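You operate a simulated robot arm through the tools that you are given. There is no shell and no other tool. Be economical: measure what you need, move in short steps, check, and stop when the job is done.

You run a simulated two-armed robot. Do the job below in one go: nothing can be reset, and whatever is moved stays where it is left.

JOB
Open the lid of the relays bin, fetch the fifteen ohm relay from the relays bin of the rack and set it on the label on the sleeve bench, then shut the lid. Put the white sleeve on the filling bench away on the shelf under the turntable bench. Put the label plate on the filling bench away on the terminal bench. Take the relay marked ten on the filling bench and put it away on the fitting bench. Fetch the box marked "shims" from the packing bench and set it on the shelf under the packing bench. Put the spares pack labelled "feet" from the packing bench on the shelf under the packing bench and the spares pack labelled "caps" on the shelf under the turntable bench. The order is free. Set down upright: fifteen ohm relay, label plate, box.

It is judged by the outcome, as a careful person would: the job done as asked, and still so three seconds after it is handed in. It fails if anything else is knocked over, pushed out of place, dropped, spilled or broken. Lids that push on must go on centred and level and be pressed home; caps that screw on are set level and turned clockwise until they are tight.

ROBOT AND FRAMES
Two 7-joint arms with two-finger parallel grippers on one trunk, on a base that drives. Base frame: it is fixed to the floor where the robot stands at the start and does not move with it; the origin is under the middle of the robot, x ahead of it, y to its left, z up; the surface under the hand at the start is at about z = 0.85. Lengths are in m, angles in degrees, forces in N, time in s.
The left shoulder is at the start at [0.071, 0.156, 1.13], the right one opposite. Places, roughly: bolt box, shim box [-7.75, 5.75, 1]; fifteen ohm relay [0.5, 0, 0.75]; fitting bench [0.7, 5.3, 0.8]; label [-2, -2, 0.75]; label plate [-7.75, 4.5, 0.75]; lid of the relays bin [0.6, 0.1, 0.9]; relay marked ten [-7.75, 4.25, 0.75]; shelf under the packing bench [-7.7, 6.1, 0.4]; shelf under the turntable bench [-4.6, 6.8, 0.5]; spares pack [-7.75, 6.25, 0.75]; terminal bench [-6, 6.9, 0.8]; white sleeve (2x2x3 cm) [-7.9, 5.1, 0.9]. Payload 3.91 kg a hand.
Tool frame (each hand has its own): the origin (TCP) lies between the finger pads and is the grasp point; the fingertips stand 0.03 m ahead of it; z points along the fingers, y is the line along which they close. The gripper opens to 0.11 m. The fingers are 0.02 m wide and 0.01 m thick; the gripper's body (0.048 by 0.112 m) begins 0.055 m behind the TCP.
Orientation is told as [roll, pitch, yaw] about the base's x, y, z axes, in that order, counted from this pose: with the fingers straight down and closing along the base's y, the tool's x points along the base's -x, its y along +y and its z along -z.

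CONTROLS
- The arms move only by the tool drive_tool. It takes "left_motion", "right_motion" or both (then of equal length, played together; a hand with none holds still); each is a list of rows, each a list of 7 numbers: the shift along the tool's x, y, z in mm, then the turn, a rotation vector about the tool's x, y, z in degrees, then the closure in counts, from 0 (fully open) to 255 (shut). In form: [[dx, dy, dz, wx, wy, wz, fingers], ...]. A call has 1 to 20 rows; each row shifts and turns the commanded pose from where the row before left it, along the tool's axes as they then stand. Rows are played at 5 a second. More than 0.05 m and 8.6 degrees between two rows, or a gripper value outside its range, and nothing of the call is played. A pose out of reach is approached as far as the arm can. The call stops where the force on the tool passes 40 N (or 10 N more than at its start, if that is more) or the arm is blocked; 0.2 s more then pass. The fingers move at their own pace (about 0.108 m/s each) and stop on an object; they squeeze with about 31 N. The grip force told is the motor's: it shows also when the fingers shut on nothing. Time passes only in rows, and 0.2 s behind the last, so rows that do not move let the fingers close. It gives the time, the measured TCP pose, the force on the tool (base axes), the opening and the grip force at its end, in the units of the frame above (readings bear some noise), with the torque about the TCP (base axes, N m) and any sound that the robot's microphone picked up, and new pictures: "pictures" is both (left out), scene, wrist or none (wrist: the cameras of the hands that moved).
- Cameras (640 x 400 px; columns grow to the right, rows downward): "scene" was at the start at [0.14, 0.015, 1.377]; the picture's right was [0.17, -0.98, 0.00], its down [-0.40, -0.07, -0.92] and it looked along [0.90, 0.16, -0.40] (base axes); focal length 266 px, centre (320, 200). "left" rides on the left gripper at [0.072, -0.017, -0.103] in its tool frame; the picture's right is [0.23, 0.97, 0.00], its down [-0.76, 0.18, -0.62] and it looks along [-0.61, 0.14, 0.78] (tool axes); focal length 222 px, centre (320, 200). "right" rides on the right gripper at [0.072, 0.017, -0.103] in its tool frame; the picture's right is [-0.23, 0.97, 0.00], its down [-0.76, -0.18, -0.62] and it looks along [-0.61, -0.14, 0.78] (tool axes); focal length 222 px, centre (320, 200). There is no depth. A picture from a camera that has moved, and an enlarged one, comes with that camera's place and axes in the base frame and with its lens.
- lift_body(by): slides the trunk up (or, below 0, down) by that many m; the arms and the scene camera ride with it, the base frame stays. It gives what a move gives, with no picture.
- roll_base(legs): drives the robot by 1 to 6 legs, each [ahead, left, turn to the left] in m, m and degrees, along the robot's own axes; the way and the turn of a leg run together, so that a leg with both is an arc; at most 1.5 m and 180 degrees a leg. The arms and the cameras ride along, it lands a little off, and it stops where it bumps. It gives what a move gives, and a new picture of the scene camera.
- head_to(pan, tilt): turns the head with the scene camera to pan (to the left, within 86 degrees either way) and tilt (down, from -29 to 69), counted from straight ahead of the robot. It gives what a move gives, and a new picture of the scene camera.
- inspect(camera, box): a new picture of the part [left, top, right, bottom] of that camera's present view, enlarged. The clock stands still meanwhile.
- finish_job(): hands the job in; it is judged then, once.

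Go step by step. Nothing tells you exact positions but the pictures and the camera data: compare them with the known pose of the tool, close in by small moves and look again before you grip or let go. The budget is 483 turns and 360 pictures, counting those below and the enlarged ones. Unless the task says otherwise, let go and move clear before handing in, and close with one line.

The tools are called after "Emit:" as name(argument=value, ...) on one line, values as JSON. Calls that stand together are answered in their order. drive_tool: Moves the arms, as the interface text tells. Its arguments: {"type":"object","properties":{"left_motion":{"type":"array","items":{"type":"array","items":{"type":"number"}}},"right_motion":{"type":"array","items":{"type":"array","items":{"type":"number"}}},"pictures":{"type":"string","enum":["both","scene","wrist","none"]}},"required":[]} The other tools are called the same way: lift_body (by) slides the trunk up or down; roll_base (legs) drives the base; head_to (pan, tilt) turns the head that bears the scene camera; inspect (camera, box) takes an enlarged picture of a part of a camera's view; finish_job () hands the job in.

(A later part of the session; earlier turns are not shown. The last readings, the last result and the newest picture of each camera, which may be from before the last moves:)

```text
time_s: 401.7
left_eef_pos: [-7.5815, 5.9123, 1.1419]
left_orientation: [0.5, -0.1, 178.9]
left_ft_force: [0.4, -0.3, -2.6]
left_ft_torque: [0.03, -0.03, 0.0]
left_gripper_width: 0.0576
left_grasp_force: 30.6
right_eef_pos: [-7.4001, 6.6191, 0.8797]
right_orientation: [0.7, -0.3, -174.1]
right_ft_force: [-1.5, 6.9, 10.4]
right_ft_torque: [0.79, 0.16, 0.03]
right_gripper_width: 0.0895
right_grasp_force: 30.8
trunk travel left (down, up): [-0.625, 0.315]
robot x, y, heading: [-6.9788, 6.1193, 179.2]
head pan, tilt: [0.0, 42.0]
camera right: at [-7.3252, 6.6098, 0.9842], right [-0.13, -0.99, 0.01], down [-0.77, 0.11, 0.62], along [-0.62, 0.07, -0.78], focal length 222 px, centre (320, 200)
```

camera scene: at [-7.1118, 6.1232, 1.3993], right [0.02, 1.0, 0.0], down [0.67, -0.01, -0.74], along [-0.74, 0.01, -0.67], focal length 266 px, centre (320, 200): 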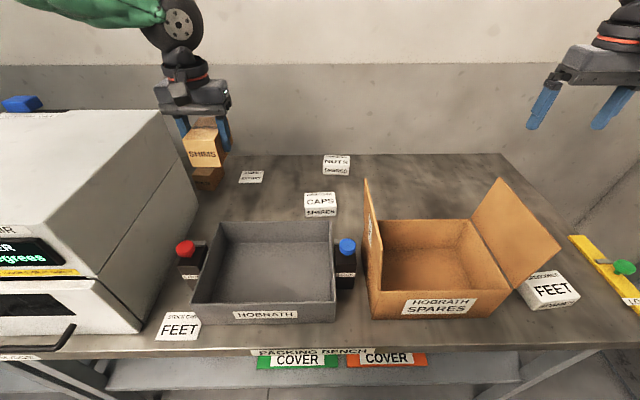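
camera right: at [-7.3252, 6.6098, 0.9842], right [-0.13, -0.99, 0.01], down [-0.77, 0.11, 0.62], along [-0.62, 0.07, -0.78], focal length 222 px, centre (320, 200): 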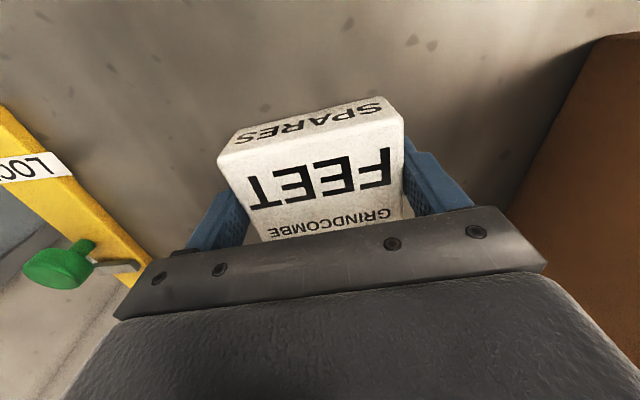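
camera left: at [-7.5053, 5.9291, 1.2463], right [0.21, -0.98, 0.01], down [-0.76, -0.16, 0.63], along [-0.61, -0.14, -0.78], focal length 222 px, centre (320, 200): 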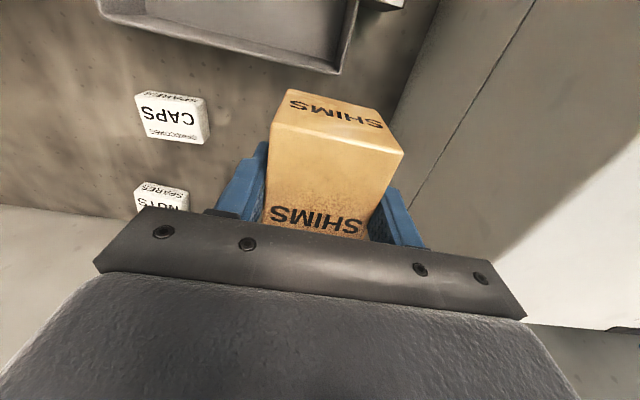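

FEET is gripped. I lift it, back away from the bench with both items, and lower the trunk to look at the shelf.

Emit:
drive_tool(right_motion=[[0, 0, -20, 0, 0, 0, 255], [0, 0, -44, 0, 0, 0, 255], [0, 0, -44, 0, 0, 0, 255], [0, 0, -44, 0, 0, 0, 255], [0, 0, -44, 0, 0, 0, 255], [0, 0, -44, 0, 0, 0, 255]], pictures="none")

Emit:
roll_base(legs=[[-0.5, 0.25, 0]])

Emit:
lift_body(by=-0.38)

Emit:
head_to(pan=0, tilt=30)

```text
time_s: 403.1
left_eef_pos: [-7.5814, 5.9138, 1.142]
left_orientation: [0.5, 0.0, 178.9]
left_ft_force: [0.3, 0.3, -4.1]
left_ft_torque: [0.02, -0.04, 0.02]
left_gripper_width: 0.0579
left_grasp_force: 30.9
right_eef_pos: [-7.399, 6.6206, 1.1217]
right_orientation: [0.8, -0.2, -174.1]
right_ft_force: [0.2, 0.5, -1.2]
right_ft_torque: [0.0, 0.04, 0.0]
right_gripper_width: 0.0896
right_grasp_force: 31.3
trunk travel left (down, up): [-0.625, 0.315]
robot x, y, heading: [-6.9814, 6.1238, 179.1]
head pan, tilt: [0.0, 42.0]
```

```text
time_s: 404.9
left_eef_pos: [-7.395, 5.8189, 1.1445]
left_orientation: [0.0, -0.6, 178.8]
left_ft_force: [0.3, -0.1, -2.9]
left_ft_torque: [-0.02, -0.01, 0.0]
left_gripper_width: 0.0579
left_grasp_force: 31.1
right_eef_pos: [-7.2099, 6.5225, 1.1211]
right_orientation: [0.8, -0.3, -174.2]
right_ft_force: [0.7, -1.0, -1.1]
right_ft_torque: [-0.02, 0.0, -0.05]
right_gripper_width: 0.0897
right_grasp_force: 31.6
trunk travel left (down, up): [-0.625, 0.315]
robot x, y, heading: [-6.7937, 6.0217, 179.0]
head pan, tilt: [0.0, 42.0]
stopped in leg 1: the force on the tool passed its limit at 118 N (the readings are from after the stop); the commanded pose is now the measured one
camera scene: at [-6.9242, 6.0258, 1.3992], right [0.02, 1.0, 0.0], down [0.67, -0.01, -0.74], along [-0.74, 0.01, -0.67], focal length 266 px, centre (320, 200)
```

scene: 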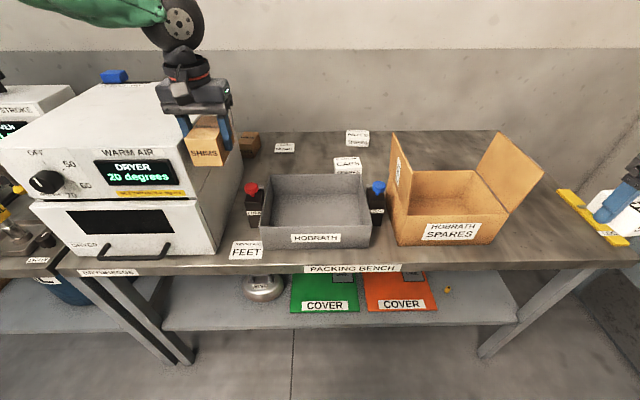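

```text
time_s: 405.9
left_eef_pos: [-7.3969, 5.8177, 1.094]
left_orientation: [0.1, -0.8, 178.8]
left_ft_force: [3.4, 6.6, 13.2]
left_ft_torque: [-0.95, -0.16, 0.31]
left_gripper_width: 0.0578
left_grasp_force: 30.6
right_eef_pos: [-7.2128, 6.5223, 1.0678]
right_orientation: [0.9, -0.2, -174.1]
right_ft_force: [0.2, 0.0, -1.6]
right_ft_torque: [0.01, -0.04, 0.01]
right_gripper_width: 0.0898
right_grasp_force: 30.5
trunk travel left (down, up): [-0.574, 0.366]
robot x, y, heading: [-6.7896, 6.0228, 179.1]
head pan, tilt: [0.0, 42.0]
stopped: the force on the tool passed its limit at 76 N (the readings are from after the stop); the commanded pose is now the measured one
```

```text
time_s: 406.7
left_eef_pos: [-7.3969, 5.8181, 1.0944]
left_orientation: [0.1, -0.8, 178.8]
left_ft_force: [-0.8, 4.8, 12.4]
left_ft_torque: [-0.79, -0.41, 0.02]
left_gripper_width: 0.0578
left_grasp_force: 31.5
right_eef_pos: [-7.2122, 6.5227, 1.069]
right_orientation: [0.9, -0.3, -174.0]
right_ft_force: [0.4, 0.5, -1.7]
right_ft_torque: [0.02, 0.0, -0.01]
right_gripper_width: 0.0897
right_grasp_force: 30.2
trunk travel left (down, up): [-0.574, 0.366]
robot x, y, heading: [-6.7908, 6.0257, 178.9]
head pan, tilt: [0.0, 30.0]
camera scene: at [-6.9333, 6.0261, 1.3657], right [0.02, 1.0, 0.0], down [0.5, -0.01, -0.87], along [-0.87, 0.01, -0.5], focal length 266 px, centre (320, 200)
```

scene: 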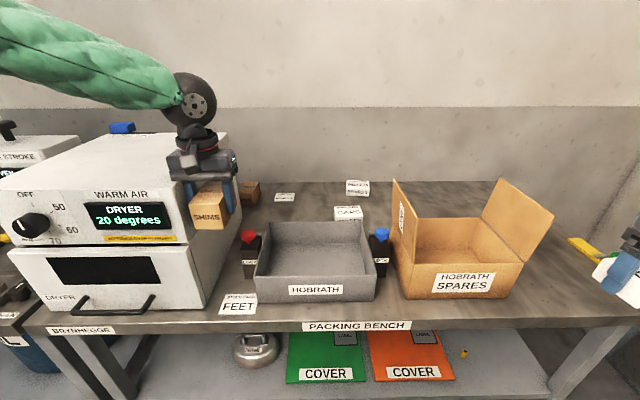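

I misjudged: the left hand's box touched the dryer (the dryer did not move: its corner is still at (−7.335, 5.773)). I lift clear and move the box back away from it.

Emit:
lift_body(by=0.1)

Emit:
drive_tool(left_motion=[[0, -35, -10, 0, 0, 0, 255], [0, -35, 0, 0, 0, 0, 255], [0, -35, 0, 0, 0, 0, 255], [0, -35, 0, 0, 0, 0, 255]], pictures="both")

```text
time_s: 408.0
left_eef_pos: [-7.3976, 5.819, 1.1927]
left_orientation: [0.0, -0.7, 178.8]
left_ft_force: [0.0, 0.4, -3.7]
left_ft_torque: [-0.01, -0.03, 0.01]
left_gripper_width: 0.0577
left_grasp_force: 31.1
right_eef_pos: [-7.2131, 6.5208, 1.1695]
right_orientation: [0.9, -0.2, -174.0]
right_ft_force: [0.4, 0.1, -1.9]
right_ft_torque: [0.02, 0.01, 0.0]
right_gripper_width: 0.0896
right_grasp_force: 31.2
trunk travel left (down, up): [-0.674, 0.266]
robot x, y, heading: [-6.7956, 6.0273, 178.8]
head pan, tilt: [0.0, 30.0]
```

```text
time_s: 409.0
left_eef_pos: [-7.3949, 5.9597, 1.2062]
left_orientation: [0.2, -0.7, 178.8]
left_ft_force: [-0.2, 0.8, -3.4]
left_ft_torque: [-0.06, 0.0, -0.01]
left_gripper_width: 0.0578
left_grasp_force: 31.5
right_eef_pos: [-7.2152, 6.5232, 1.1691]
right_orientation: [0.9, -0.1, -174.0]
right_ft_force: [-0.5, 0.6, -1.9]
right_ft_torque: [-0.02, -0.04, -0.03]
right_gripper_width: 0.0893
right_grasp_force: 31.4
trunk travel left (down, up): [-0.674, 0.266]
robot x, y, heading: [-6.7907, 6.0226, 178.9]
head pan, tilt: [0.0, 30.0]
camera scene: at [-6.9357, 6.027, 1.4655], right [0.02, 1.0, 0.0], down [0.5, -0.01, -0.87], along [-0.86, 0.01, -0.5], focal length 266 px, centre (320, 200)
camera left: at [-7.3203, 5.974, 1.3079], right [0.21, -0.98, 0.0], down [-0.76, -0.16, 0.63], along [-0.62, -0.13, -0.77], focal length 222 px, centre (320, 200)
```

scene: 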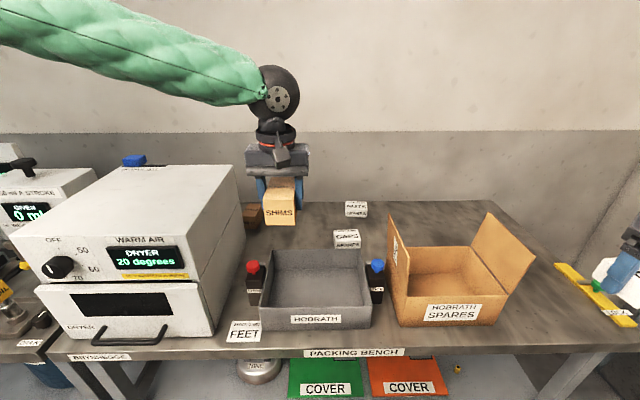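
left: 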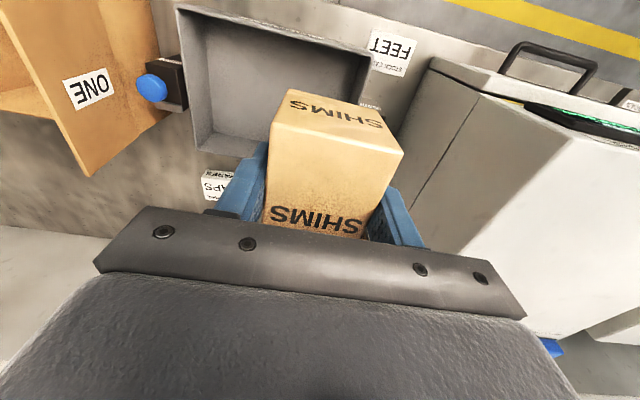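

SHIMS is still held properly. I back straight out, bring the right hand inward, and then lower the trunk in front of the bench.

Emit:
roll_base(legs=[[-0.45, 0, 0]])

Emit:
drive_tool(right_motion=[[0, 45, 0, 0, 0, 0, 255], [0, 45, 0, 0, 0, 0, 255], [0, 45, 0, 0, 0, 0, 255], [0, 45, 0, 0, 0, 0, 255]], pictures="none")

Emit:
lift_body(by=-0.4)

Emit:
lift_body(by=-0.2)

Emit:
head_to(pan=0, tilt=20)

```text
time_s: 411.7
left_eef_pos: [-6.9408, 5.9478, 1.2046]
left_orientation: [0.0, -0.7, 179.1]
left_ft_force: [0.9, 0.0, -2.8]
left_ft_torque: [0.04, -0.03, 0.04]
left_gripper_width: 0.0578
left_grasp_force: 31.0
right_eef_pos: [-6.7627, 6.5124, 1.1679]
right_orientation: [0.8, -0.1, -173.7]
right_ft_force: [-0.2, -0.5, -1.1]
right_ft_torque: [0.03, 0.02, 0.04]
right_gripper_width: 0.0898
right_grasp_force: 30.7
trunk travel left (down, up): [-0.674, 0.266]
robot x, y, heading: [-6.3358, 6.0151, 179.3]
head pan, tilt: [0.0, 30.0]
camera scene: at [-6.4811, 6.0182, 1.4656], right [0.01, 1.0, 0.0], down [0.5, -0.01, -0.87], along [-0.87, 0.01, -0.5], focal length 266 px, centre (320, 200)
```

scene: 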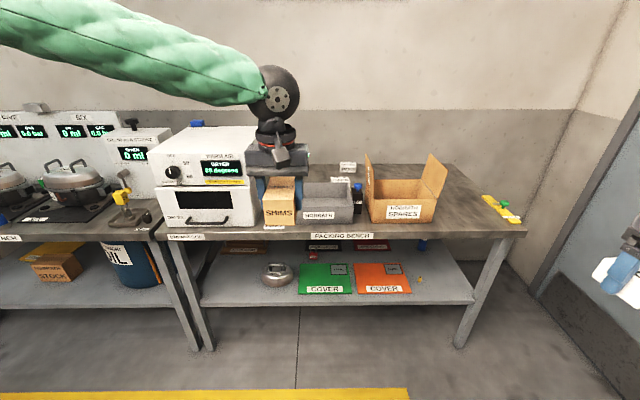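

```text
time_s: 412.7
left_eef_pos: [-6.9441, 5.9467, 1.2033]
left_orientation: [0.0, -0.3, 179.0]
left_ft_force: [-1.3, 0.7, -3.3]
left_ft_torque: [0.02, -0.08, 0.0]
left_gripper_width: 0.0581
left_grasp_force: 31.2
right_eef_pos: [-6.769, 6.3408, 1.1785]
right_orientation: [0.7, 0.1, -173.9]
right_ft_force: [-1.1, -0.4, -1.3]
right_ft_torque: [0.02, -0.04, -0.02]
right_gripper_width: 0.0896
right_grasp_force: 31.7
right hand out of reach, approached as far as the arm can: row 3, 4
trunk travel left (down, up): [-0.674, 0.266]
robot x, y, heading: [-6.3382, 6.0157, 179.2]
head pan, tilt: [0.0, 30.0]
```

```text
time_s: 415.9
left_eef_pos: [-7.0025, 5.863, 0.8557]
left_orientation: [-1.5, -0.6, -166.7]
left_ft_force: [3.9, -13.2, -2.7]
left_ft_torque: [0.78, 0.29, 0.01]
left_gripper_width: 0.0578
left_grasp_force: 30.7
right_eef_pos: [-6.8811, 6.3323, 0.795]
right_orientation: [1.6, -1.4, -166.0]
right_ft_force: [-11.2, 18.9, -6.8]
right_ft_torque: [-1.11, -0.86, -0.02]
right_gripper_width: 0.0896
right_grasp_force: 31.3
trunk travel left (down, up): [-0.314, 0.626]
robot x, y, heading: [-6.3997, 6.0123, -171.9]
head pan, tilt: [0.0, 30.0]
stopped: the arm was blocked; the commanded pose is now the measured one
```

```text
time_s: 416.7
left_eef_pos: [-6.9644, 5.8576, 0.837]
left_orientation: [-1.1, -2.6, -159.4]
left_ft_force: [-6.6, 4.1, -13.3]
left_ft_torque: [-0.51, -0.44, 0.12]
left_gripper_width: 0.058
left_grasp_force: 30.5
right_eef_pos: [-6.8865, 6.3436, 0.7465]
right_orientation: [3.5, -3.4, -159.7]
right_ft_force: [-15.3, -15.1, -9.7]
right_ft_torque: [0.64, -0.79, 0.14]
right_gripper_width: 0.0896
right_grasp_force: 31.3
trunk travel left (down, up): [-0.271, 0.669]
robot x, y, heading: [-6.39, 6.0471, -166.7]
head pan, tilt: [0.0, 30.0]
stopped: the arm was blocked; the commanded pose is now the measured one
```

```text
time_s: 417.5
left_eef_pos: [-6.9707, 5.8669, 0.8253]
left_orientation: [-2.3, -1.3, -163.1]
left_ft_force: [0.8, -0.3, -2.5]
left_ft_torque: [0.01, -0.01, -0.03]
left_gripper_width: 0.0579
left_grasp_force: 31.3
right_eef_pos: [-6.8756, 6.342, 0.7687]
right_orientation: [1.5, -3.2, -162.7]
right_ft_force: [0.4, 0.5, -0.7]
right_ft_torque: [0.0, 0.01, -0.06]
right_gripper_width: 0.0897
right_grasp_force: 30.3
trunk travel left (down, up): [-0.271, 0.669]
robot x, y, heading: [-6.3903, 6.0573, -168.9]
head pan, tilt: [0.0, 20.0]
camera scene: at [-6.5237, 5.9982, 1.083], right [-0.19, 0.98, 0.03], down [0.33, 0.09, -0.94], along [-0.92, -0.17, -0.34], focal length 266 px, centre (320, 200)
```

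scene: 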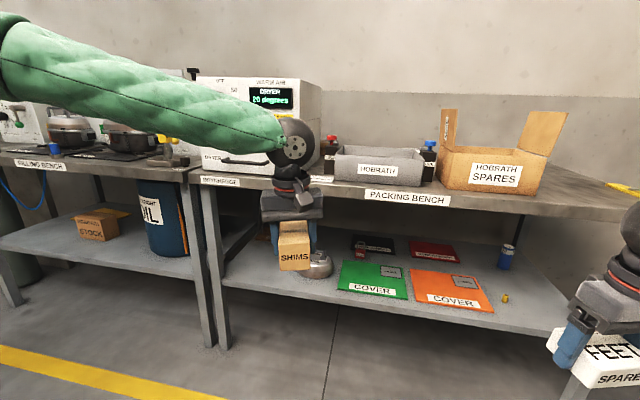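

The right elbow came down on the terminal bench. I raise the trunk at once and check that bench.

Emit:
lift_body(by=0.35)

Emit:
head_to(pan=-80, tilt=40)

```text
time_s: 420.9
left_eef_pos: [-6.9656, 5.9143, 1.1659]
left_orientation: [-0.2, -1.3, -166.9]
left_ft_force: [-0.2, 0.2, -3.0]
left_ft_torque: [0.03, 0.01, 0.01]
left_gripper_width: 0.0579
left_grasp_force: 31.5
right_eef_pos: [-6.851, 6.3708, 1.1068]
right_orientation: [3.0, -2.9, -164.9]
right_ft_force: [-0.5, 0.0, -2.0]
right_ft_torque: [-0.01, 0.01, 0.01]
right_gripper_width: 0.0897
right_grasp_force: 31.0
trunk travel left (down, up): [-0.621, 0.319]
robot x, y, heading: [-6.3763, 6.0585, -171.6]
head pan, tilt: [0.0, 20.0]
```

```text
time_s: 422.4
left_eef_pos: [-6.9644, 5.9152, 1.1675]
left_orientation: [-0.1, -1.2, -166.8]
left_ft_force: [0.1, 0.0, -2.8]
left_ft_torque: [0.06, 0.0, 0.05]
left_gripper_width: 0.0577
left_grasp_force: 30.9
right_eef_pos: [-6.8515, 6.3707, 1.1061]
right_orientation: [3.0, -3.0, -164.8]
right_ft_force: [0.8, -0.1, -2.5]
right_ft_torque: [0.03, 0.01, 0.01]
right_gripper_width: 0.0896
right_grasp_force: 30.7
trunk travel left (down, up): [-0.621, 0.319]
robot x, y, heading: [-6.3732, 6.0539, -171.4]
head pan, tilt: [-80.0, 40.0]
camera scene: at [-6.4538, 6.1292, 1.3973], right [0.95, 0.32, 0.0], down [0.21, -0.61, -0.77], along [-0.24, 0.73, -0.64], focal length 266 px, centre (320, 200)
```

scene: 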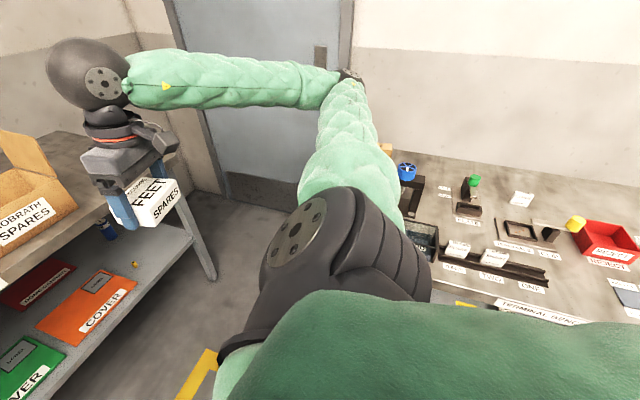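

Emit:
inspect(camera="scene", box=[390, 140, 600, 300])

Emit:
roll_base(legs=[[0.05, 0.4, 0]])

Emit:
inspect(camera="scene", box=[300, 120, 560, 290])

```text
2.50 times, centred on (495, 220) of scene
camera zoom: at [-6.4538, 6.1292, 1.3973], right [0.95, 0.32, 0.0], down [0.21, -0.61, -0.77], along [-0.24, 0.73, -0.64], focal length 664 px, centre (-118, 150)
```

zoom: 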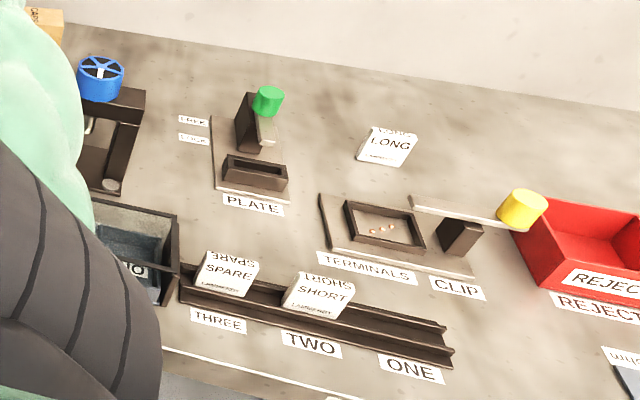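

```text
time_s: 424.9
left_eef_pos: [-6.9552, 5.5065, 1.1672]
left_orientation: [-0.1, -1.2, -167.1]
left_ft_force: [-0.3, 0.2, -2.9]
left_ft_torque: [0.02, -0.05, -0.04]
left_gripper_width: 0.0578
left_grasp_force: 31.4
right_eef_pos: [-6.8397, 5.9639, 1.1075]
right_orientation: [2.9, -2.8, -165.1]
right_ft_force: [-0.1, -0.6, -2.8]
right_ft_torque: [0.01, 0.03, 0.03]
right_gripper_width: 0.0898
right_grasp_force: 30.6
trunk travel left (down, up): [-0.621, 0.319]
robot x, y, heading: [-6.3639, 5.6492, -171.7]
head pan, tilt: [-80.0, 40.0]
camera scene: at [-6.4423, 5.7189, 1.3974], right [0.95, 0.31, 0.0], down [0.2, -0.61, -0.77], along [-0.24, 0.73, -0.64], focal length 266 px, centre (320, 200)
```

scene: 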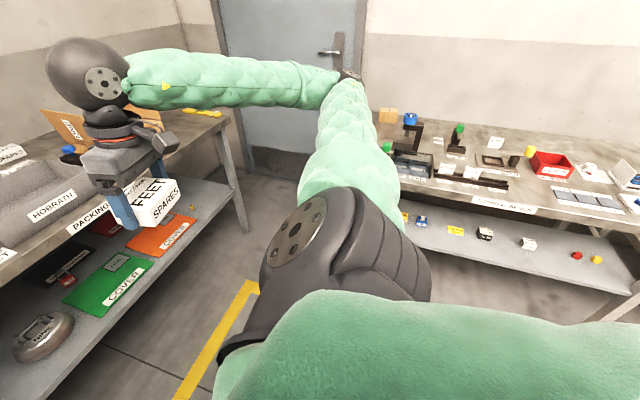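

```text
2.35 times, centred on (430, 205) of scene
camera zoom: at [-6.4423, 5.7189, 1.3974], right [0.95, 0.31, 0.0], down [0.2, -0.61, -0.77], along [-0.24, 0.73, -0.64], focal length 625 px, centre (61, 188)
```

zoom: 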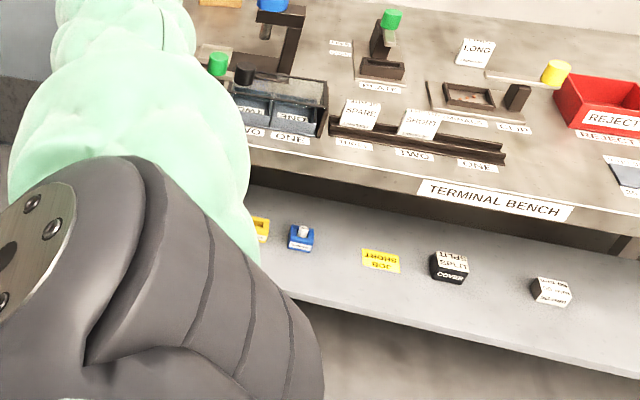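

The terminal bench looks undisturbed and the LONG plate is still upright. Here, in open floor, I straighten up and lower the trunk.

Emit:
roll_base(legs=[[0, 0, -8.5]])

Emit:
lift_body(by=-0.35)

```text
time_s: 426.0
left_eef_pos: [-6.9681, 5.5974, 1.168]
left_orientation: [-0.4, -1.3, -175.6]
left_ft_force: [-0.7, 1.2, -3.0]
left_ft_torque: [-0.04, -0.01, 0.02]
left_gripper_width: 0.0578
left_grasp_force: 31.7
right_eef_pos: [-6.7858, 6.0294, 1.107]
right_orientation: [3.0, -3.1, -173.7]
right_ft_force: [0.9, 0.5, -2.6]
right_ft_torque: [0.01, 0.06, 0.04]
right_gripper_width: 0.0899
right_grasp_force: 31.2
trunk travel left (down, up): [-0.621, 0.319]
robot x, y, heading: [-6.3646, 5.6464, 179.8]
head pan, tilt: [-80.0, 40.0]
camera scene: at [-6.4304, 5.7312, 1.3973], right [0.99, 0.17, 0.0], down [0.11, -0.63, -0.77], along [-0.13, 0.75, -0.64], focal length 266 px, centre (320, 200)
```

scene: 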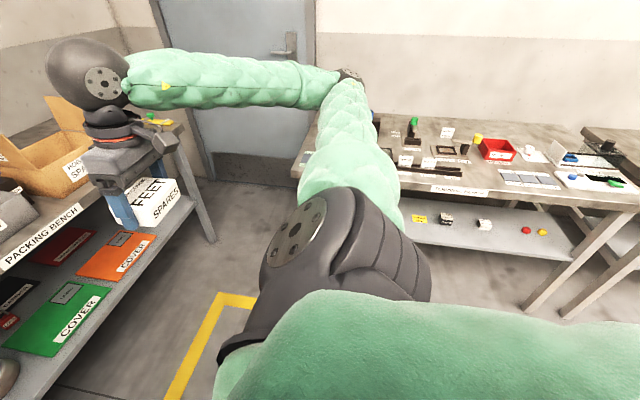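

```text
time_s: 429.4
left_eef_pos: [-6.9695, 5.5953, 0.8171]
left_orientation: [-0.2, -1.2, -175.7]
left_ft_force: [0.1, -0.3, -2.2]
left_ft_torque: [0.0, -0.04, -0.01]
left_gripper_width: 0.0579
left_grasp_force: 30.8
right_eef_pos: [-6.7871, 6.0294, 0.7581]
right_orientation: [2.9, -3.0, -173.6]
right_ft_force: [0.5, 0.5, -1.1]
right_ft_torque: [-0.01, -0.02, 0.04]
right_gripper_width: 0.0896
right_grasp_force: 31.3
trunk travel left (down, up): [-0.271, 0.669]
robot x, y, heading: [-6.3652, 5.6466, 180.0]
head pan, tilt: [-80.0, 40.0]
```

I lower a bit more, correct the hands' small tilts, and view the shelf.

Emit:
lift_body(by=-0.2)

Emit:
drive_tool(left_motion=[[0, 0, 0, 0, 1.2, 4.5, 255], [0, 0, 40, 0, 0, 0, 255], [0, 0, 40, 0, 0, 0, 255]], right_motion=[[0, 0, 0, 2.9, 3, 0, 255], [0, 0, 0, 0, 0, 0, 255], [0, 0, 0, 0, 0, 0, 255]], pictures="none")

Emit:
roll_base(legs=[[0, -0.24, 0]])

Emit:
head_to(pan=15, tilt=25)

```text
time_s: 431.6
left_eef_pos: [-6.9691, 5.596, 0.6159]
left_orientation: [-0.2, -1.2, -175.6]
left_ft_force: [1.0, 0.3, -2.8]
left_ft_torque: [0.0, -0.01, -0.06]
left_gripper_width: 0.0579
left_grasp_force: 31.0
right_eef_pos: [-6.7862, 6.0312, 0.5565]
right_orientation: [3.0, -3.1, -173.6]
right_ft_force: [0.4, 0.0, -1.4]
right_ft_torque: [-0.01, -0.01, -0.03]
right_gripper_width: 0.0898
right_grasp_force: 31.1
trunk travel left (down, up): [-0.071, 0.869]
robot x, y, heading: [-6.3632, 5.6485, 179.9]
head pan, tilt: [-80.0, 40.0]
```

```text
time_s: 432.4
left_eef_pos: [-6.9666, 5.5974, 0.5377]
left_orientation: [-0.2, 0.0, 180.0]
left_ft_force: [0.5, 0.5, -2.2]
left_ft_torque: [-0.01, -0.01, 0.0]
left_gripper_width: 0.0579
left_grasp_force: 30.4
right_eef_pos: [-6.787, 6.0301, 0.5564]
right_orientation: [0.0, 0.1, -173.5]
right_ft_force: [-0.1, -0.1, -1.1]
right_ft_torque: [0.01, 0.0, -0.02]
right_gripper_width: 0.0897
right_grasp_force: 30.6
trunk travel left (down, up): [-0.071, 0.869]
robot x, y, heading: [-6.3634, 5.6483, 179.9]
head pan, tilt: [-80.0, 40.0]
```

```text
time_s: 434.1
left_eef_pos: [-6.9663, 5.8393, 0.5369]
left_orientation: [-0.2, 0.0, -180.0]
left_ft_force: [-0.3, 0.2, -2.5]
left_ft_torque: [-0.01, -0.04, 0.02]
left_gripper_width: 0.0575
left_grasp_force: 31.3
right_eef_pos: [-6.785, 6.2719, 0.5562]
right_orientation: [0.0, -0.1, -173.4]
right_ft_force: [0.1, -0.3, -2.1]
right_ft_torque: [0.07, 0.02, 0.0]
right_gripper_width: 0.0899
right_grasp_force: 31.1
trunk travel left (down, up): [-0.071, 0.869]
robot x, y, heading: [-6.3644, 5.8903, 180.0]
head pan, tilt: [-80.0, 40.0]
camera scene: at [-6.43, 5.9725, 0.8474], right [0.98, 0.17, 0.0], down [0.11, -0.63, -0.77], along [-0.13, 0.75, -0.64], focal length 266 px, centre (320, 200)
```

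scene: 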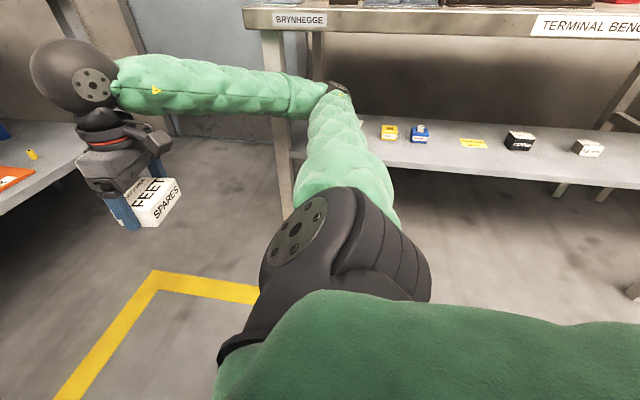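

```text
time_s: 435.9
left_eef_pos: [-6.9663, 5.8396, 0.5374]
left_orientation: [-0.3, 0.0, -179.9]
left_ft_force: [0.0, -0.5, -3.8]
left_ft_torque: [-0.05, -0.05, -0.02]
left_gripper_width: 0.0579
left_grasp_force: 31.4
right_eef_pos: [-6.7845, 6.2715, 0.5562]
right_orientation: [0.1, 0.0, -173.4]
right_ft_force: [0.0, -0.5, -2.7]
right_ft_torque: [-0.02, -0.02, 0.01]
right_gripper_width: 0.0897
right_grasp_force: 30.6
trunk travel left (down, up): [-0.071, 0.869]
robot x, y, heading: [-6.3648, 5.8903, 179.9]
head pan, tilt: [15.0, 25.0]
camera scene: at [-6.5044, 5.8651, 0.8706], right [-0.26, 0.97, 0.0], down [0.41, 0.11, -0.91], along [-0.88, -0.23, -0.42], focal length 266 px, centre (320, 200)
```

scene: 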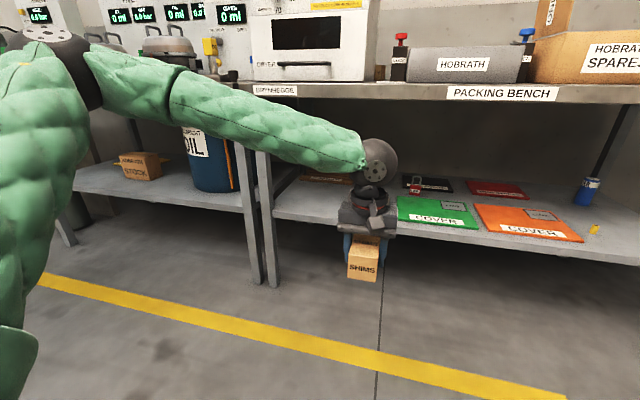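

The left part of the shelf (between the leg and the dome) is free. I move the left hand with SHIMS to the left and lower it, in front of the shelf.

Emit:
drive_tool(left_motion=[[-20, 42, 0, 0, 0, 0, 255], [-20, 42, 0, 0, 0, 0, 255], [-20, 42, 0, 0, 0, 0, 255], [-20, 42, 0, 0, 0, 0, 255], [-20, 42, 0, 0, 0, 0, 255], [-20, 42, 0, 0, 0, 0, 255], [0, 0, 35, 0, 0, 0, 255], [0, 0, 35, 0, 0, 0, 255]], pictures="scene")

```text
time_s: 437.7
left_eef_pos: [-7.0856, 5.589, 0.4658]
left_orientation: [-0.2, -0.2, -180.0]
left_ft_force: [-0.1, -0.4, -3.0]
left_ft_torque: [0.0, -0.02, -0.04]
left_gripper_width: 0.0576
left_grasp_force: 31.0
right_eef_pos: [-6.7851, 6.2715, 0.5559]
right_orientation: [0.0, 0.0, -173.4]
right_ft_force: [1.0, -0.6, -1.1]
right_ft_torque: [0.0, 0.0, -0.01]
right_gripper_width: 0.0899
right_grasp_force: 30.9
trunk travel left (down, up): [-0.071, 0.869]
robot x, y, heading: [-6.3645, 5.889, 180.0]
head pan, tilt: [15.0, 25.0]
camera scene: at [-6.5042, 5.8649, 0.8707], right [-0.26, 0.97, 0.0], down [0.41, 0.11, -0.91], along [-0.88, -0.23, -0.42], focal length 266 px, centre (320, 200)
```

scene: 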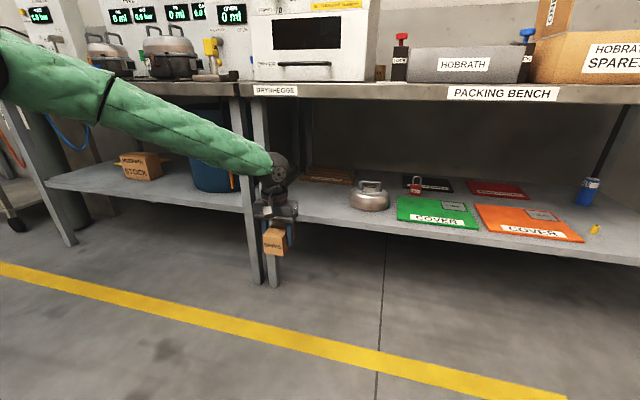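

I extend the left arm almost straight first (still in front of the bench), so that the elbow does not bulge toward the leg, then look.

Emit:
drive_tool(left_motion=[[-40, 0, 0, 0, 0, 0, 255], [-40, 0, 0, 0, 0, 0, 255], [-40, 0, 0, 0, 0, 0, 255], [-35, 0, 0, 0, 0, 0, 255]], pictures="scene")

```text
time_s: 438.7
left_eef_pos: [-7.2403, 5.5863, 0.4643]
left_orientation: [-0.2, -0.1, -179.9]
left_ft_force: [-0.1, -0.1, -2.8]
left_ft_torque: [0.03, -0.03, -0.02]
left_gripper_width: 0.0579
left_grasp_force: 31.2
right_eef_pos: [-6.7864, 6.2713, 0.5574]
right_orientation: [0.0, 0.1, -173.4]
right_ft_force: [0.1, 1.0, -1.5]
right_ft_torque: [0.03, 0.04, -0.01]
right_gripper_width: 0.0896
right_grasp_force: 31.2
trunk travel left (down, up): [-0.071, 0.869]
robot x, y, heading: [-6.363, 5.8909, 179.8]
head pan, tilt: [15.0, 25.0]
camera scene: at [-6.5042, 5.8648, 0.8706], right [-0.26, 0.97, 0.0], down [0.41, 0.11, -0.91], along [-0.88, -0.23, -0.42], focal length 266 px, centre (320, 200)
```

scene: 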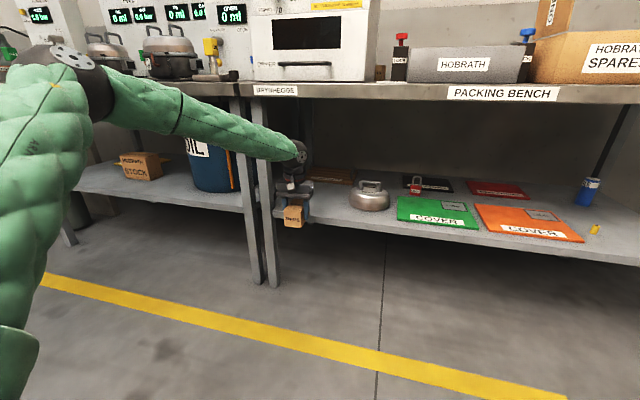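

The elbow rides too high for the bench edge. I lower the trunk to its limit (raising the hand to compensate) and extend the arm further to flatten it.

Emit:
drive_tool(left_motion=[[0, 0, -35, 0, 0, 0, 255], [0, 0, -33, 0, 0, 0, 255]], right_motion=[[0, 0, -35, 0, 0, 0, 255], [0, 0, -35, 0, 0, 0, 255]], pictures="none")

Emit:
lift_body(by=-0.068)

Emit:
roll_base(legs=[[-0.1, 0, 0]])

Emit:
drive_tool(left_motion=[[-40, 0, 0, 0, 0, 0, 255], [-40, 0, 0, 0, 0, 0, 255], [-30, 0, 0, 0, 0, 0, 255]], pictures="scene")

```text
time_s: 439.3
left_eef_pos: [-7.2378, 5.6005, 0.5366]
left_orientation: [-0.1, -0.6, 178.9]
left_ft_force: [-0.1, -0.7, -2.9]
left_ft_torque: [0.03, -0.04, -0.01]
left_gripper_width: 0.058
left_grasp_force: 31.6
right_eef_pos: [-6.7666, 6.2748, 0.6206]
right_orientation: [-0.2, -0.1, -174.3]
right_ft_force: [0.0, 0.0, -1.3]
right_ft_torque: [-0.01, -0.01, 0.0]
right_gripper_width: 0.0898
right_grasp_force: 30.7
trunk travel left (down, up): [-0.071, 0.869]
robot x, y, heading: [-6.3608, 5.8865, 178.5]
head pan, tilt: [15.0, 25.0]
```

```text
time_s: 440.3
left_eef_pos: [-7.238, 5.6027, 0.4674]
left_orientation: [-0.9, -0.3, 178.8]
left_ft_force: [0.0, 0.0, -4.0]
left_ft_torque: [0.01, -0.05, 0.02]
left_gripper_width: 0.0579
left_grasp_force: 31.0
right_eef_pos: [-6.7694, 6.2777, 0.5708]
right_orientation: [-0.8, -0.2, -175.0]
right_ft_force: [0.0, -0.2, -1.7]
right_ft_torque: [0.01, 0.0, 0.03]
right_gripper_width: 0.0899
right_grasp_force: 31.4
trunk travel left (down, up): [-0.003, 0.937]
robot x, y, heading: [-6.3557, 5.8937, 178.8]
head pan, tilt: [15.0, 25.0]
```

```text
time_s: 441.5
left_eef_pos: [-7.1423, 5.5277, 0.4655]
left_orientation: [-0.8, -0.2, -176.4]
left_ft_force: [0.4, 0.4, -2.5]
left_ft_torque: [-0.03, -0.05, 0.0]
left_gripper_width: 0.0578
left_grasp_force: 30.7
right_eef_pos: [-6.7311, 6.2399, 0.5693]
right_orientation: [-0.8, 0.1, -170.1]
right_ft_force: [0.0, -0.3, -1.2]
right_ft_torque: [-0.01, 0.03, 0.01]
right_gripper_width: 0.0899
right_grasp_force: 31.3
trunk travel left (down, up): [-0.003, 0.937]
robot x, y, heading: [-6.2828, 5.892, -176.5]
head pan, tilt: [15.0, 25.0]
camera scene: at [-6.4239, 5.8464, 0.8054], right [-0.32, 0.95, 0.01], down [0.4, 0.15, -0.91], along [-0.86, -0.28, -0.42], focal length 266 px, centre (320, 200)
```

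scene: 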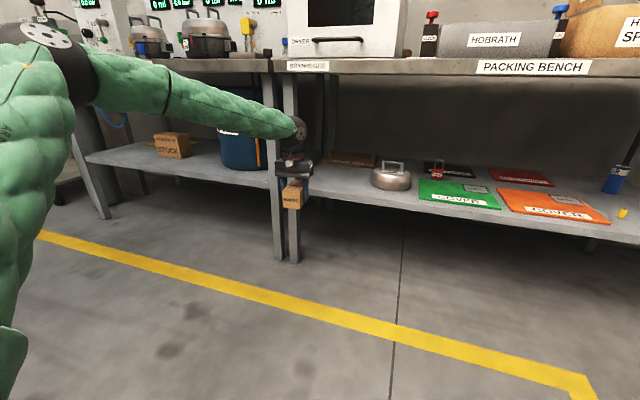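

```text
time_s: 442.3
left_eef_pos: [-7.228, 5.5144, 0.4659]
left_orientation: [-1.1, -0.3, -176.3]
left_ft_force: [0.2, 0.1, -3.4]
left_ft_torque: [0.0, -0.05, 0.02]
left_gripper_width: 0.058
left_grasp_force: 31.0
left hand out of reach, approached as far as the arm can: row 3
right_eef_pos: [-6.7308, 6.2403, 0.5681]
right_orientation: [-1.0, 0.0, -170.3]
right_ft_force: [-0.5, 0.0, -1.8]
right_ft_torque: [-0.01, 0.0, 0.0]
right_gripper_width: 0.0896
right_grasp_force: 31.5
trunk travel left (down, up): [-0.003, 0.937]
robot x, y, heading: [-6.2864, 5.8839, -176.3]
head pan, tilt: [15.0, 25.0]
camera scene: at [-6.4242, 5.8458, 0.8039], right [-0.32, 0.95, 0.01], down [0.4, 0.15, -0.91], along [-0.86, -0.28, -0.42], focal length 266 px, centre (320, 200)
```

scene: 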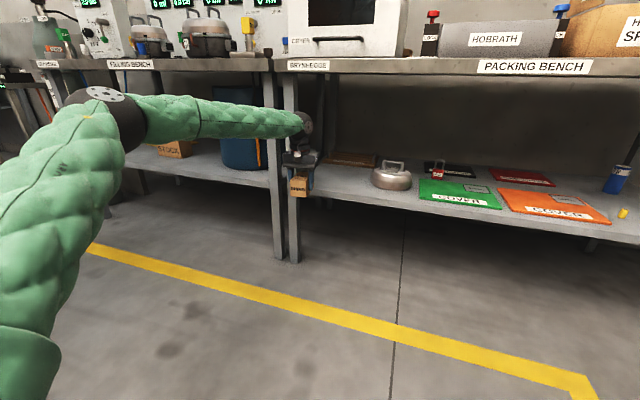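

My right elbow seems to touch the terminal bench's leg (heading drifted). I extend the right hand forward and inward to pull that elbow away, then straighten the heading.

Emit:
drive_tool(right_motion=[[-38, 15, 0, 0, 0, 0, 255], [-38, 15, 0, 0, 0, 0, 255], [-38, 15, 0, 0, 0, 0, 255], [-38, 15, 0, 0, 0, 0, 255], [-38, 15, 0, 0, 0, 0, 255], [-38, 15, 0, 0, 0, 0, 255]], pictures="none")

Emit:
roll_base(legs=[[0.02, 0.03, -3.5]])

Emit:
head_to(pan=-80, tilt=25)

```text
time_s: 443.9
left_eef_pos: [-7.217, 5.6377, 0.465]
left_orientation: [-0.3, -0.2, 176.1]
left_ft_force: [-0.6, -0.1, -2.3]
left_ft_torque: [0.02, -0.02, -0.01]
left_gripper_width: 0.058
left_grasp_force: 30.5
right_eef_pos: [-6.8549, 6.1996, 0.557]
right_orientation: [-0.2, 0.3, -178.3]
right_ft_force: [0.7, 0.5, -1.5]
right_ft_torque: [0.02, -0.01, 0.03]
right_gripper_width: 0.0897
right_grasp_force: 30.1
trunk travel left (down, up): [-0.003, 0.937]
robot x, y, heading: [-6.2354, 5.8812, 176.0]
head pan, tilt: [15.0, 25.0]
stopped in row 6 (right hand): the arm was blocked; the commanded pose is now the measured one
```

```text
time_s: 444.8
left_eef_pos: [-7.2538, 5.6733, 0.4651]
left_orientation: [-0.2, -0.1, 172.6]
left_ft_force: [1.1, -0.3, -3.5]
left_ft_torque: [0.03, -0.03, 0.02]
left_gripper_width: 0.0575
left_grasp_force: 30.6
right_eef_pos: [-6.8592, 6.2116, 0.5582]
right_orientation: [-0.2, 0.3, 178.0]
right_ft_force: [0.2, 0.8, -1.8]
right_ft_torque: [-0.02, 0.0, 0.01]
right_gripper_width: 0.0897
right_grasp_force: 30.2
trunk travel left (down, up): [-0.003, 0.937]
robot x, y, heading: [-6.2574, 5.8577, 172.2]
head pan, tilt: [15.0, 25.0]
camera scene: at [-6.4018, 5.8503, 0.8025], right [-0.13, 0.99, 0.0], down [0.42, 0.05, -0.91], along [-0.9, -0.12, -0.42], focal length 266 px, centre (320, 200)
```

scene: 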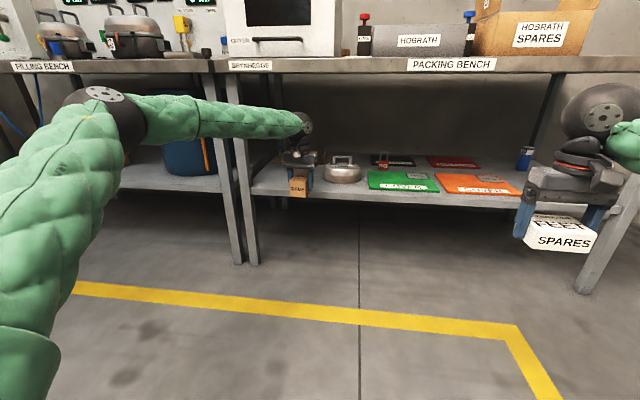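

```text
time_s: 446.5
left_eef_pos: [-7.253, 5.6733, 0.4645]
left_orientation: [-0.3, -0.1, 172.6]
left_ft_force: [0.2, 0.1, -3.7]
left_ft_torque: [0.01, -0.07, 0.0]
left_gripper_width: 0.058
left_grasp_force: 30.4
right_eef_pos: [-6.8591, 6.2113, 0.5593]
right_orientation: [-0.1, 0.3, 178.1]
right_ft_force: [0.4, -0.7, -1.4]
right_ft_torque: [0.02, -0.05, 0.0]
right_gripper_width: 0.0899
right_grasp_force: 31.7
trunk travel left (down, up): [-0.003, 0.937]
robot x, y, heading: [-6.2585, 5.854, 172.4]
head pan, tilt: [-80.0, 25.0]
camera scene: at [-6.3143, 5.9542, 0.8026], right [1.0, 0.04, 0.0], down [0.02, -0.42, -0.91], along [-0.04, 0.91, -0.42], focal length 266 px, centre (320, 200)
```

scene: 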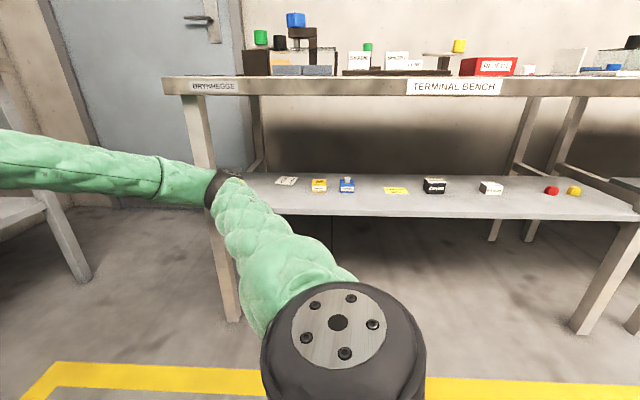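

I see the elbow close to that leg. I straighten the heading with a slight shift south, and bring the left hand to y≈5.59 with the arm.

Emit:
roll_base(legs=[[0, 0.05, 7.5]])

Emit:
drive_tool(left_motion=[[0, -35, 0, 0, 0, 0, 255], [0, -35, 0, 0, 0, 0, 255], [0, 0, 0, 0, 0, 0, 255]], pictures="none")

```text
time_s: 447.4
left_eef_pos: [-7.2236, 5.4925, 0.464]
left_orientation: [-0.3, -0.1, -179.7]
left_ft_force: [-0.6, 0.7, -2.4]
left_ft_torque: [-0.02, -0.06, -0.01]
left_gripper_width: 0.0581
left_grasp_force: 30.8
right_eef_pos: [-6.9041, 6.0785, 0.5582]
right_orientation: [0.0, 0.3, -174.2]
right_ft_force: [-0.3, -0.2, -1.5]
right_ft_torque: [0.01, 0.02, 0.01]
right_gripper_width: 0.0897
right_grasp_force: 30.8
trunk travel left (down, up): [-0.003, 0.937]
robot x, y, heading: [-6.2602, 5.8045, 180.3]
head pan, tilt: [-80.0, 25.0]
camera scene: at [-6.3302, 5.8962, 0.8026], right [0.98, 0.17, 0.0], down [0.07, -0.42, -0.91], along [-0.16, 0.89, -0.42], focal length 266 px, centre (320, 200)
```

scene: 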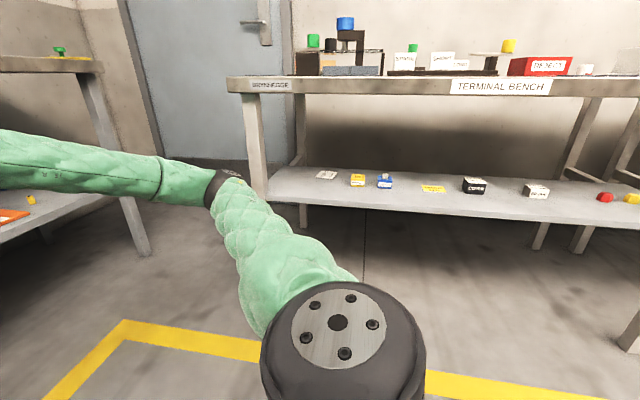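

```text
time_s: 448.2
left_eef_pos: [-7.1973, 5.5475, 0.4682]
left_orientation: [-0.2, -0.2, -179.7]
left_ft_force: [0.4, 0.3, -3.4]
left_ft_torque: [0.0, 0.04, -0.01]
left_gripper_width: 0.0578
left_grasp_force: 31.4
left hand out of reach, approached as far as the arm can: row 1, 2
right_eef_pos: [-6.9047, 6.0803, 0.5584]
right_orientation: [0.0, 0.3, -174.3]
right_ft_force: [0.3, -0.3, -2.0]
right_ft_torque: [0.0, 0.03, -0.01]
right_gripper_width: 0.0895
right_grasp_force: 31.5
trunk travel left (down, up): [-0.003, 0.937]
robot x, y, heading: [-6.2627, 5.8074, -179.9]
head pan, tilt: [-80.0, 25.0]
```

Now I align to y≈5.59 and drive forward so the box goes over the shelf; first 0.2 m, with a look.

Emit:
roll_base(legs=[[0, -0.04, 0], [0.2, 0, 0]])

Emit:
head_to(pan=18, tilt=20)

Emit:
inspect(camera="left", box=[100, 0, 540, 250])

```text
time_s: 450.3
left_eef_pos: [-7.3947, 5.5852, 0.4682]
left_orientation: [-0.2, -0.2, -179.6]
left_ft_force: [0.7, 0.0, -2.5]
left_ft_torque: [0.0, -0.02, 0.02]
left_gripper_width: 0.058
left_grasp_force: 31.0
right_eef_pos: [-7.1037, 6.116, 0.5582]
right_orientation: [0.0, 0.4, -174.1]
right_ft_force: [-0.2, 0.7, -1.7]
right_ft_torque: [0.0, 0.0, 0.02]
right_gripper_width: 0.0898
right_grasp_force: 30.7
trunk travel left (down, up): [-0.003, 0.937]
robot x, y, heading: [-6.4595, 5.8434, -179.7]
head pan, tilt: [-80.0, 25.0]
camera scene: at [-6.5282, 5.9354, 0.8026], right [0.98, 0.18, 0.0], down [0.07, -0.42, -0.91], along [-0.16, 0.89, -0.42], focal length 266 px, centre (320, 200)
```

scene: 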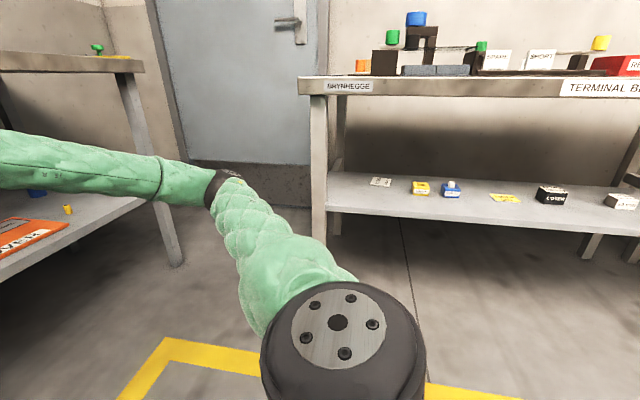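

```text
time_s: 452.1
left_eef_pos: [-7.3952, 5.585, 0.4681]
left_orientation: [-0.2, -0.2, -179.6]
left_ft_force: [-0.8, 0.6, -3.7]
left_ft_torque: [0.02, -0.03, -0.02]
left_gripper_width: 0.058
left_grasp_force: 31.0
right_eef_pos: [-7.102, 6.1165, 0.5588]
right_orientation: [0.0, 0.3, -174.1]
right_ft_force: [-0.1, -0.1, -2.0]
right_ft_torque: [0.05, -0.01, -0.02]
right_gripper_width: 0.0897
right_grasp_force: 31.1
trunk travel left (down, up): [-0.003, 0.937]
robot x, y, heading: [-6.4606, 5.8471, -179.9]
head pan, tilt: [18.0, 20.0]
camera scene: at [-6.6006, 5.8158, 0.8107], right [-0.31, 0.95, 0.0], down [0.33, 0.11, -0.94], along [-0.89, -0.29, -0.34], focal length 266 px, centre (320, 200)
```

scene: 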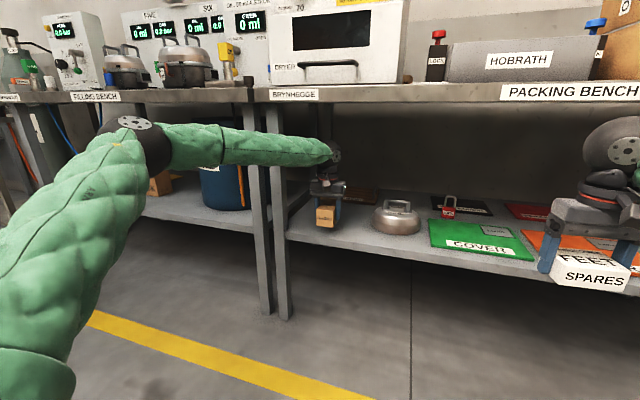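

```text
1.45 times, centred on (320, 125) of left
camera zoom: at [-7.3214, 5.6016, 0.5718], right [0.23, -0.97, 0.0], down [-0.76, -0.19, 0.62], along [-0.61, -0.14, -0.78], focal length 323 px, centre (320, 309)
```

zoom: 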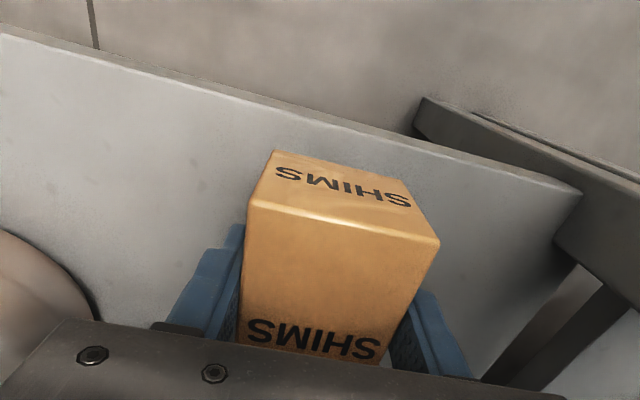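

The path is clear on all sides. I move the last 0.1 m in.

Emit:
roll_base(legs=[[0.1, 0, 0]])

Emit:
drive_tool(left_motion=[[0, 0, 15, 0, 0, 0, 255], [0, 0, 8, 0, 0, 0, 255], [0, 0, 5, 0, 0, 0, 255], [0, 0, 0, 0, 0, 0, 255]], pictures="none")

```text
time_s: 453.3
left_eef_pos: [-7.4804, 5.6018, 0.4691]
left_orientation: [0.0, 0.0, 178.9]
left_ft_force: [0.8, -0.5, -3.0]
left_ft_torque: [0.01, -0.07, -0.01]
left_gripper_width: 0.0579
left_grasp_force: 31.4
right_eef_pos: [-7.1923, 6.1202, 0.5592]
right_orientation: [-0.1, 0.2, -174.3]
right_ft_force: [0.0, 0.0, -1.4]
right_ft_torque: [0.0, -0.01, -0.02]
right_gripper_width: 0.0897
right_grasp_force: 31.0
trunk travel left (down, up): [-0.003, 0.937]
robot x, y, heading: [-6.548, 5.8465, 179.7]
head pan, tilt: [18.0, 20.0]
stopped in leg 1: the robot was blocked; the commanded pose is now the measured one
camera scene: at [-6.6898, 5.8182, 0.8108], right [-0.31, 0.95, 0.0], down [0.33, 0.1, -0.94], along [-0.89, -0.29, -0.34], focal length 266 px, centre (320, 200)
```

scene: 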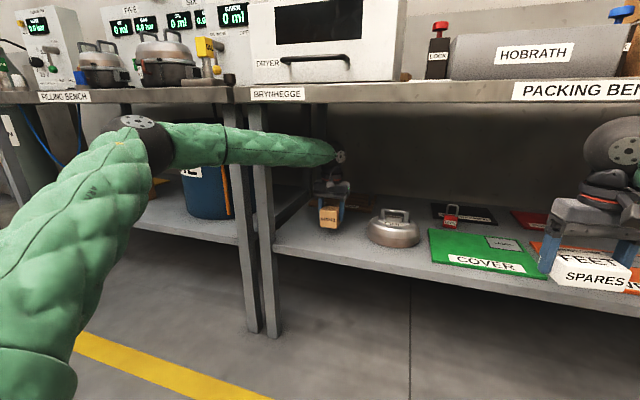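

```text
time_s: 454.3
left_eef_pos: [-7.4741, 5.5989, 0.4441]
left_orientation: [-0.1, -0.2, 179.1]
left_ft_force: [-0.6, 0.1, -3.1]
left_ft_torque: [0.01, -0.03, 0.01]
left_gripper_width: 0.0579
left_grasp_force: 30.9
left hand out of reach, approached as far as the arm can: row 1
right_eef_pos: [-7.1923, 6.1215, 0.5589]
right_orientation: [0.1, 0.1, -174.3]
right_ft_force: [0.4, 0.0, -1.6]
right_ft_torque: [-0.02, -0.02, -0.02]
right_gripper_width: 0.0895
right_grasp_force: 31.0
trunk travel left (down, up): [-0.003, 0.937]
robot x, y, heading: [-6.5485, 5.8441, 180.1]
head pan, tilt: [18.0, 20.0]
```

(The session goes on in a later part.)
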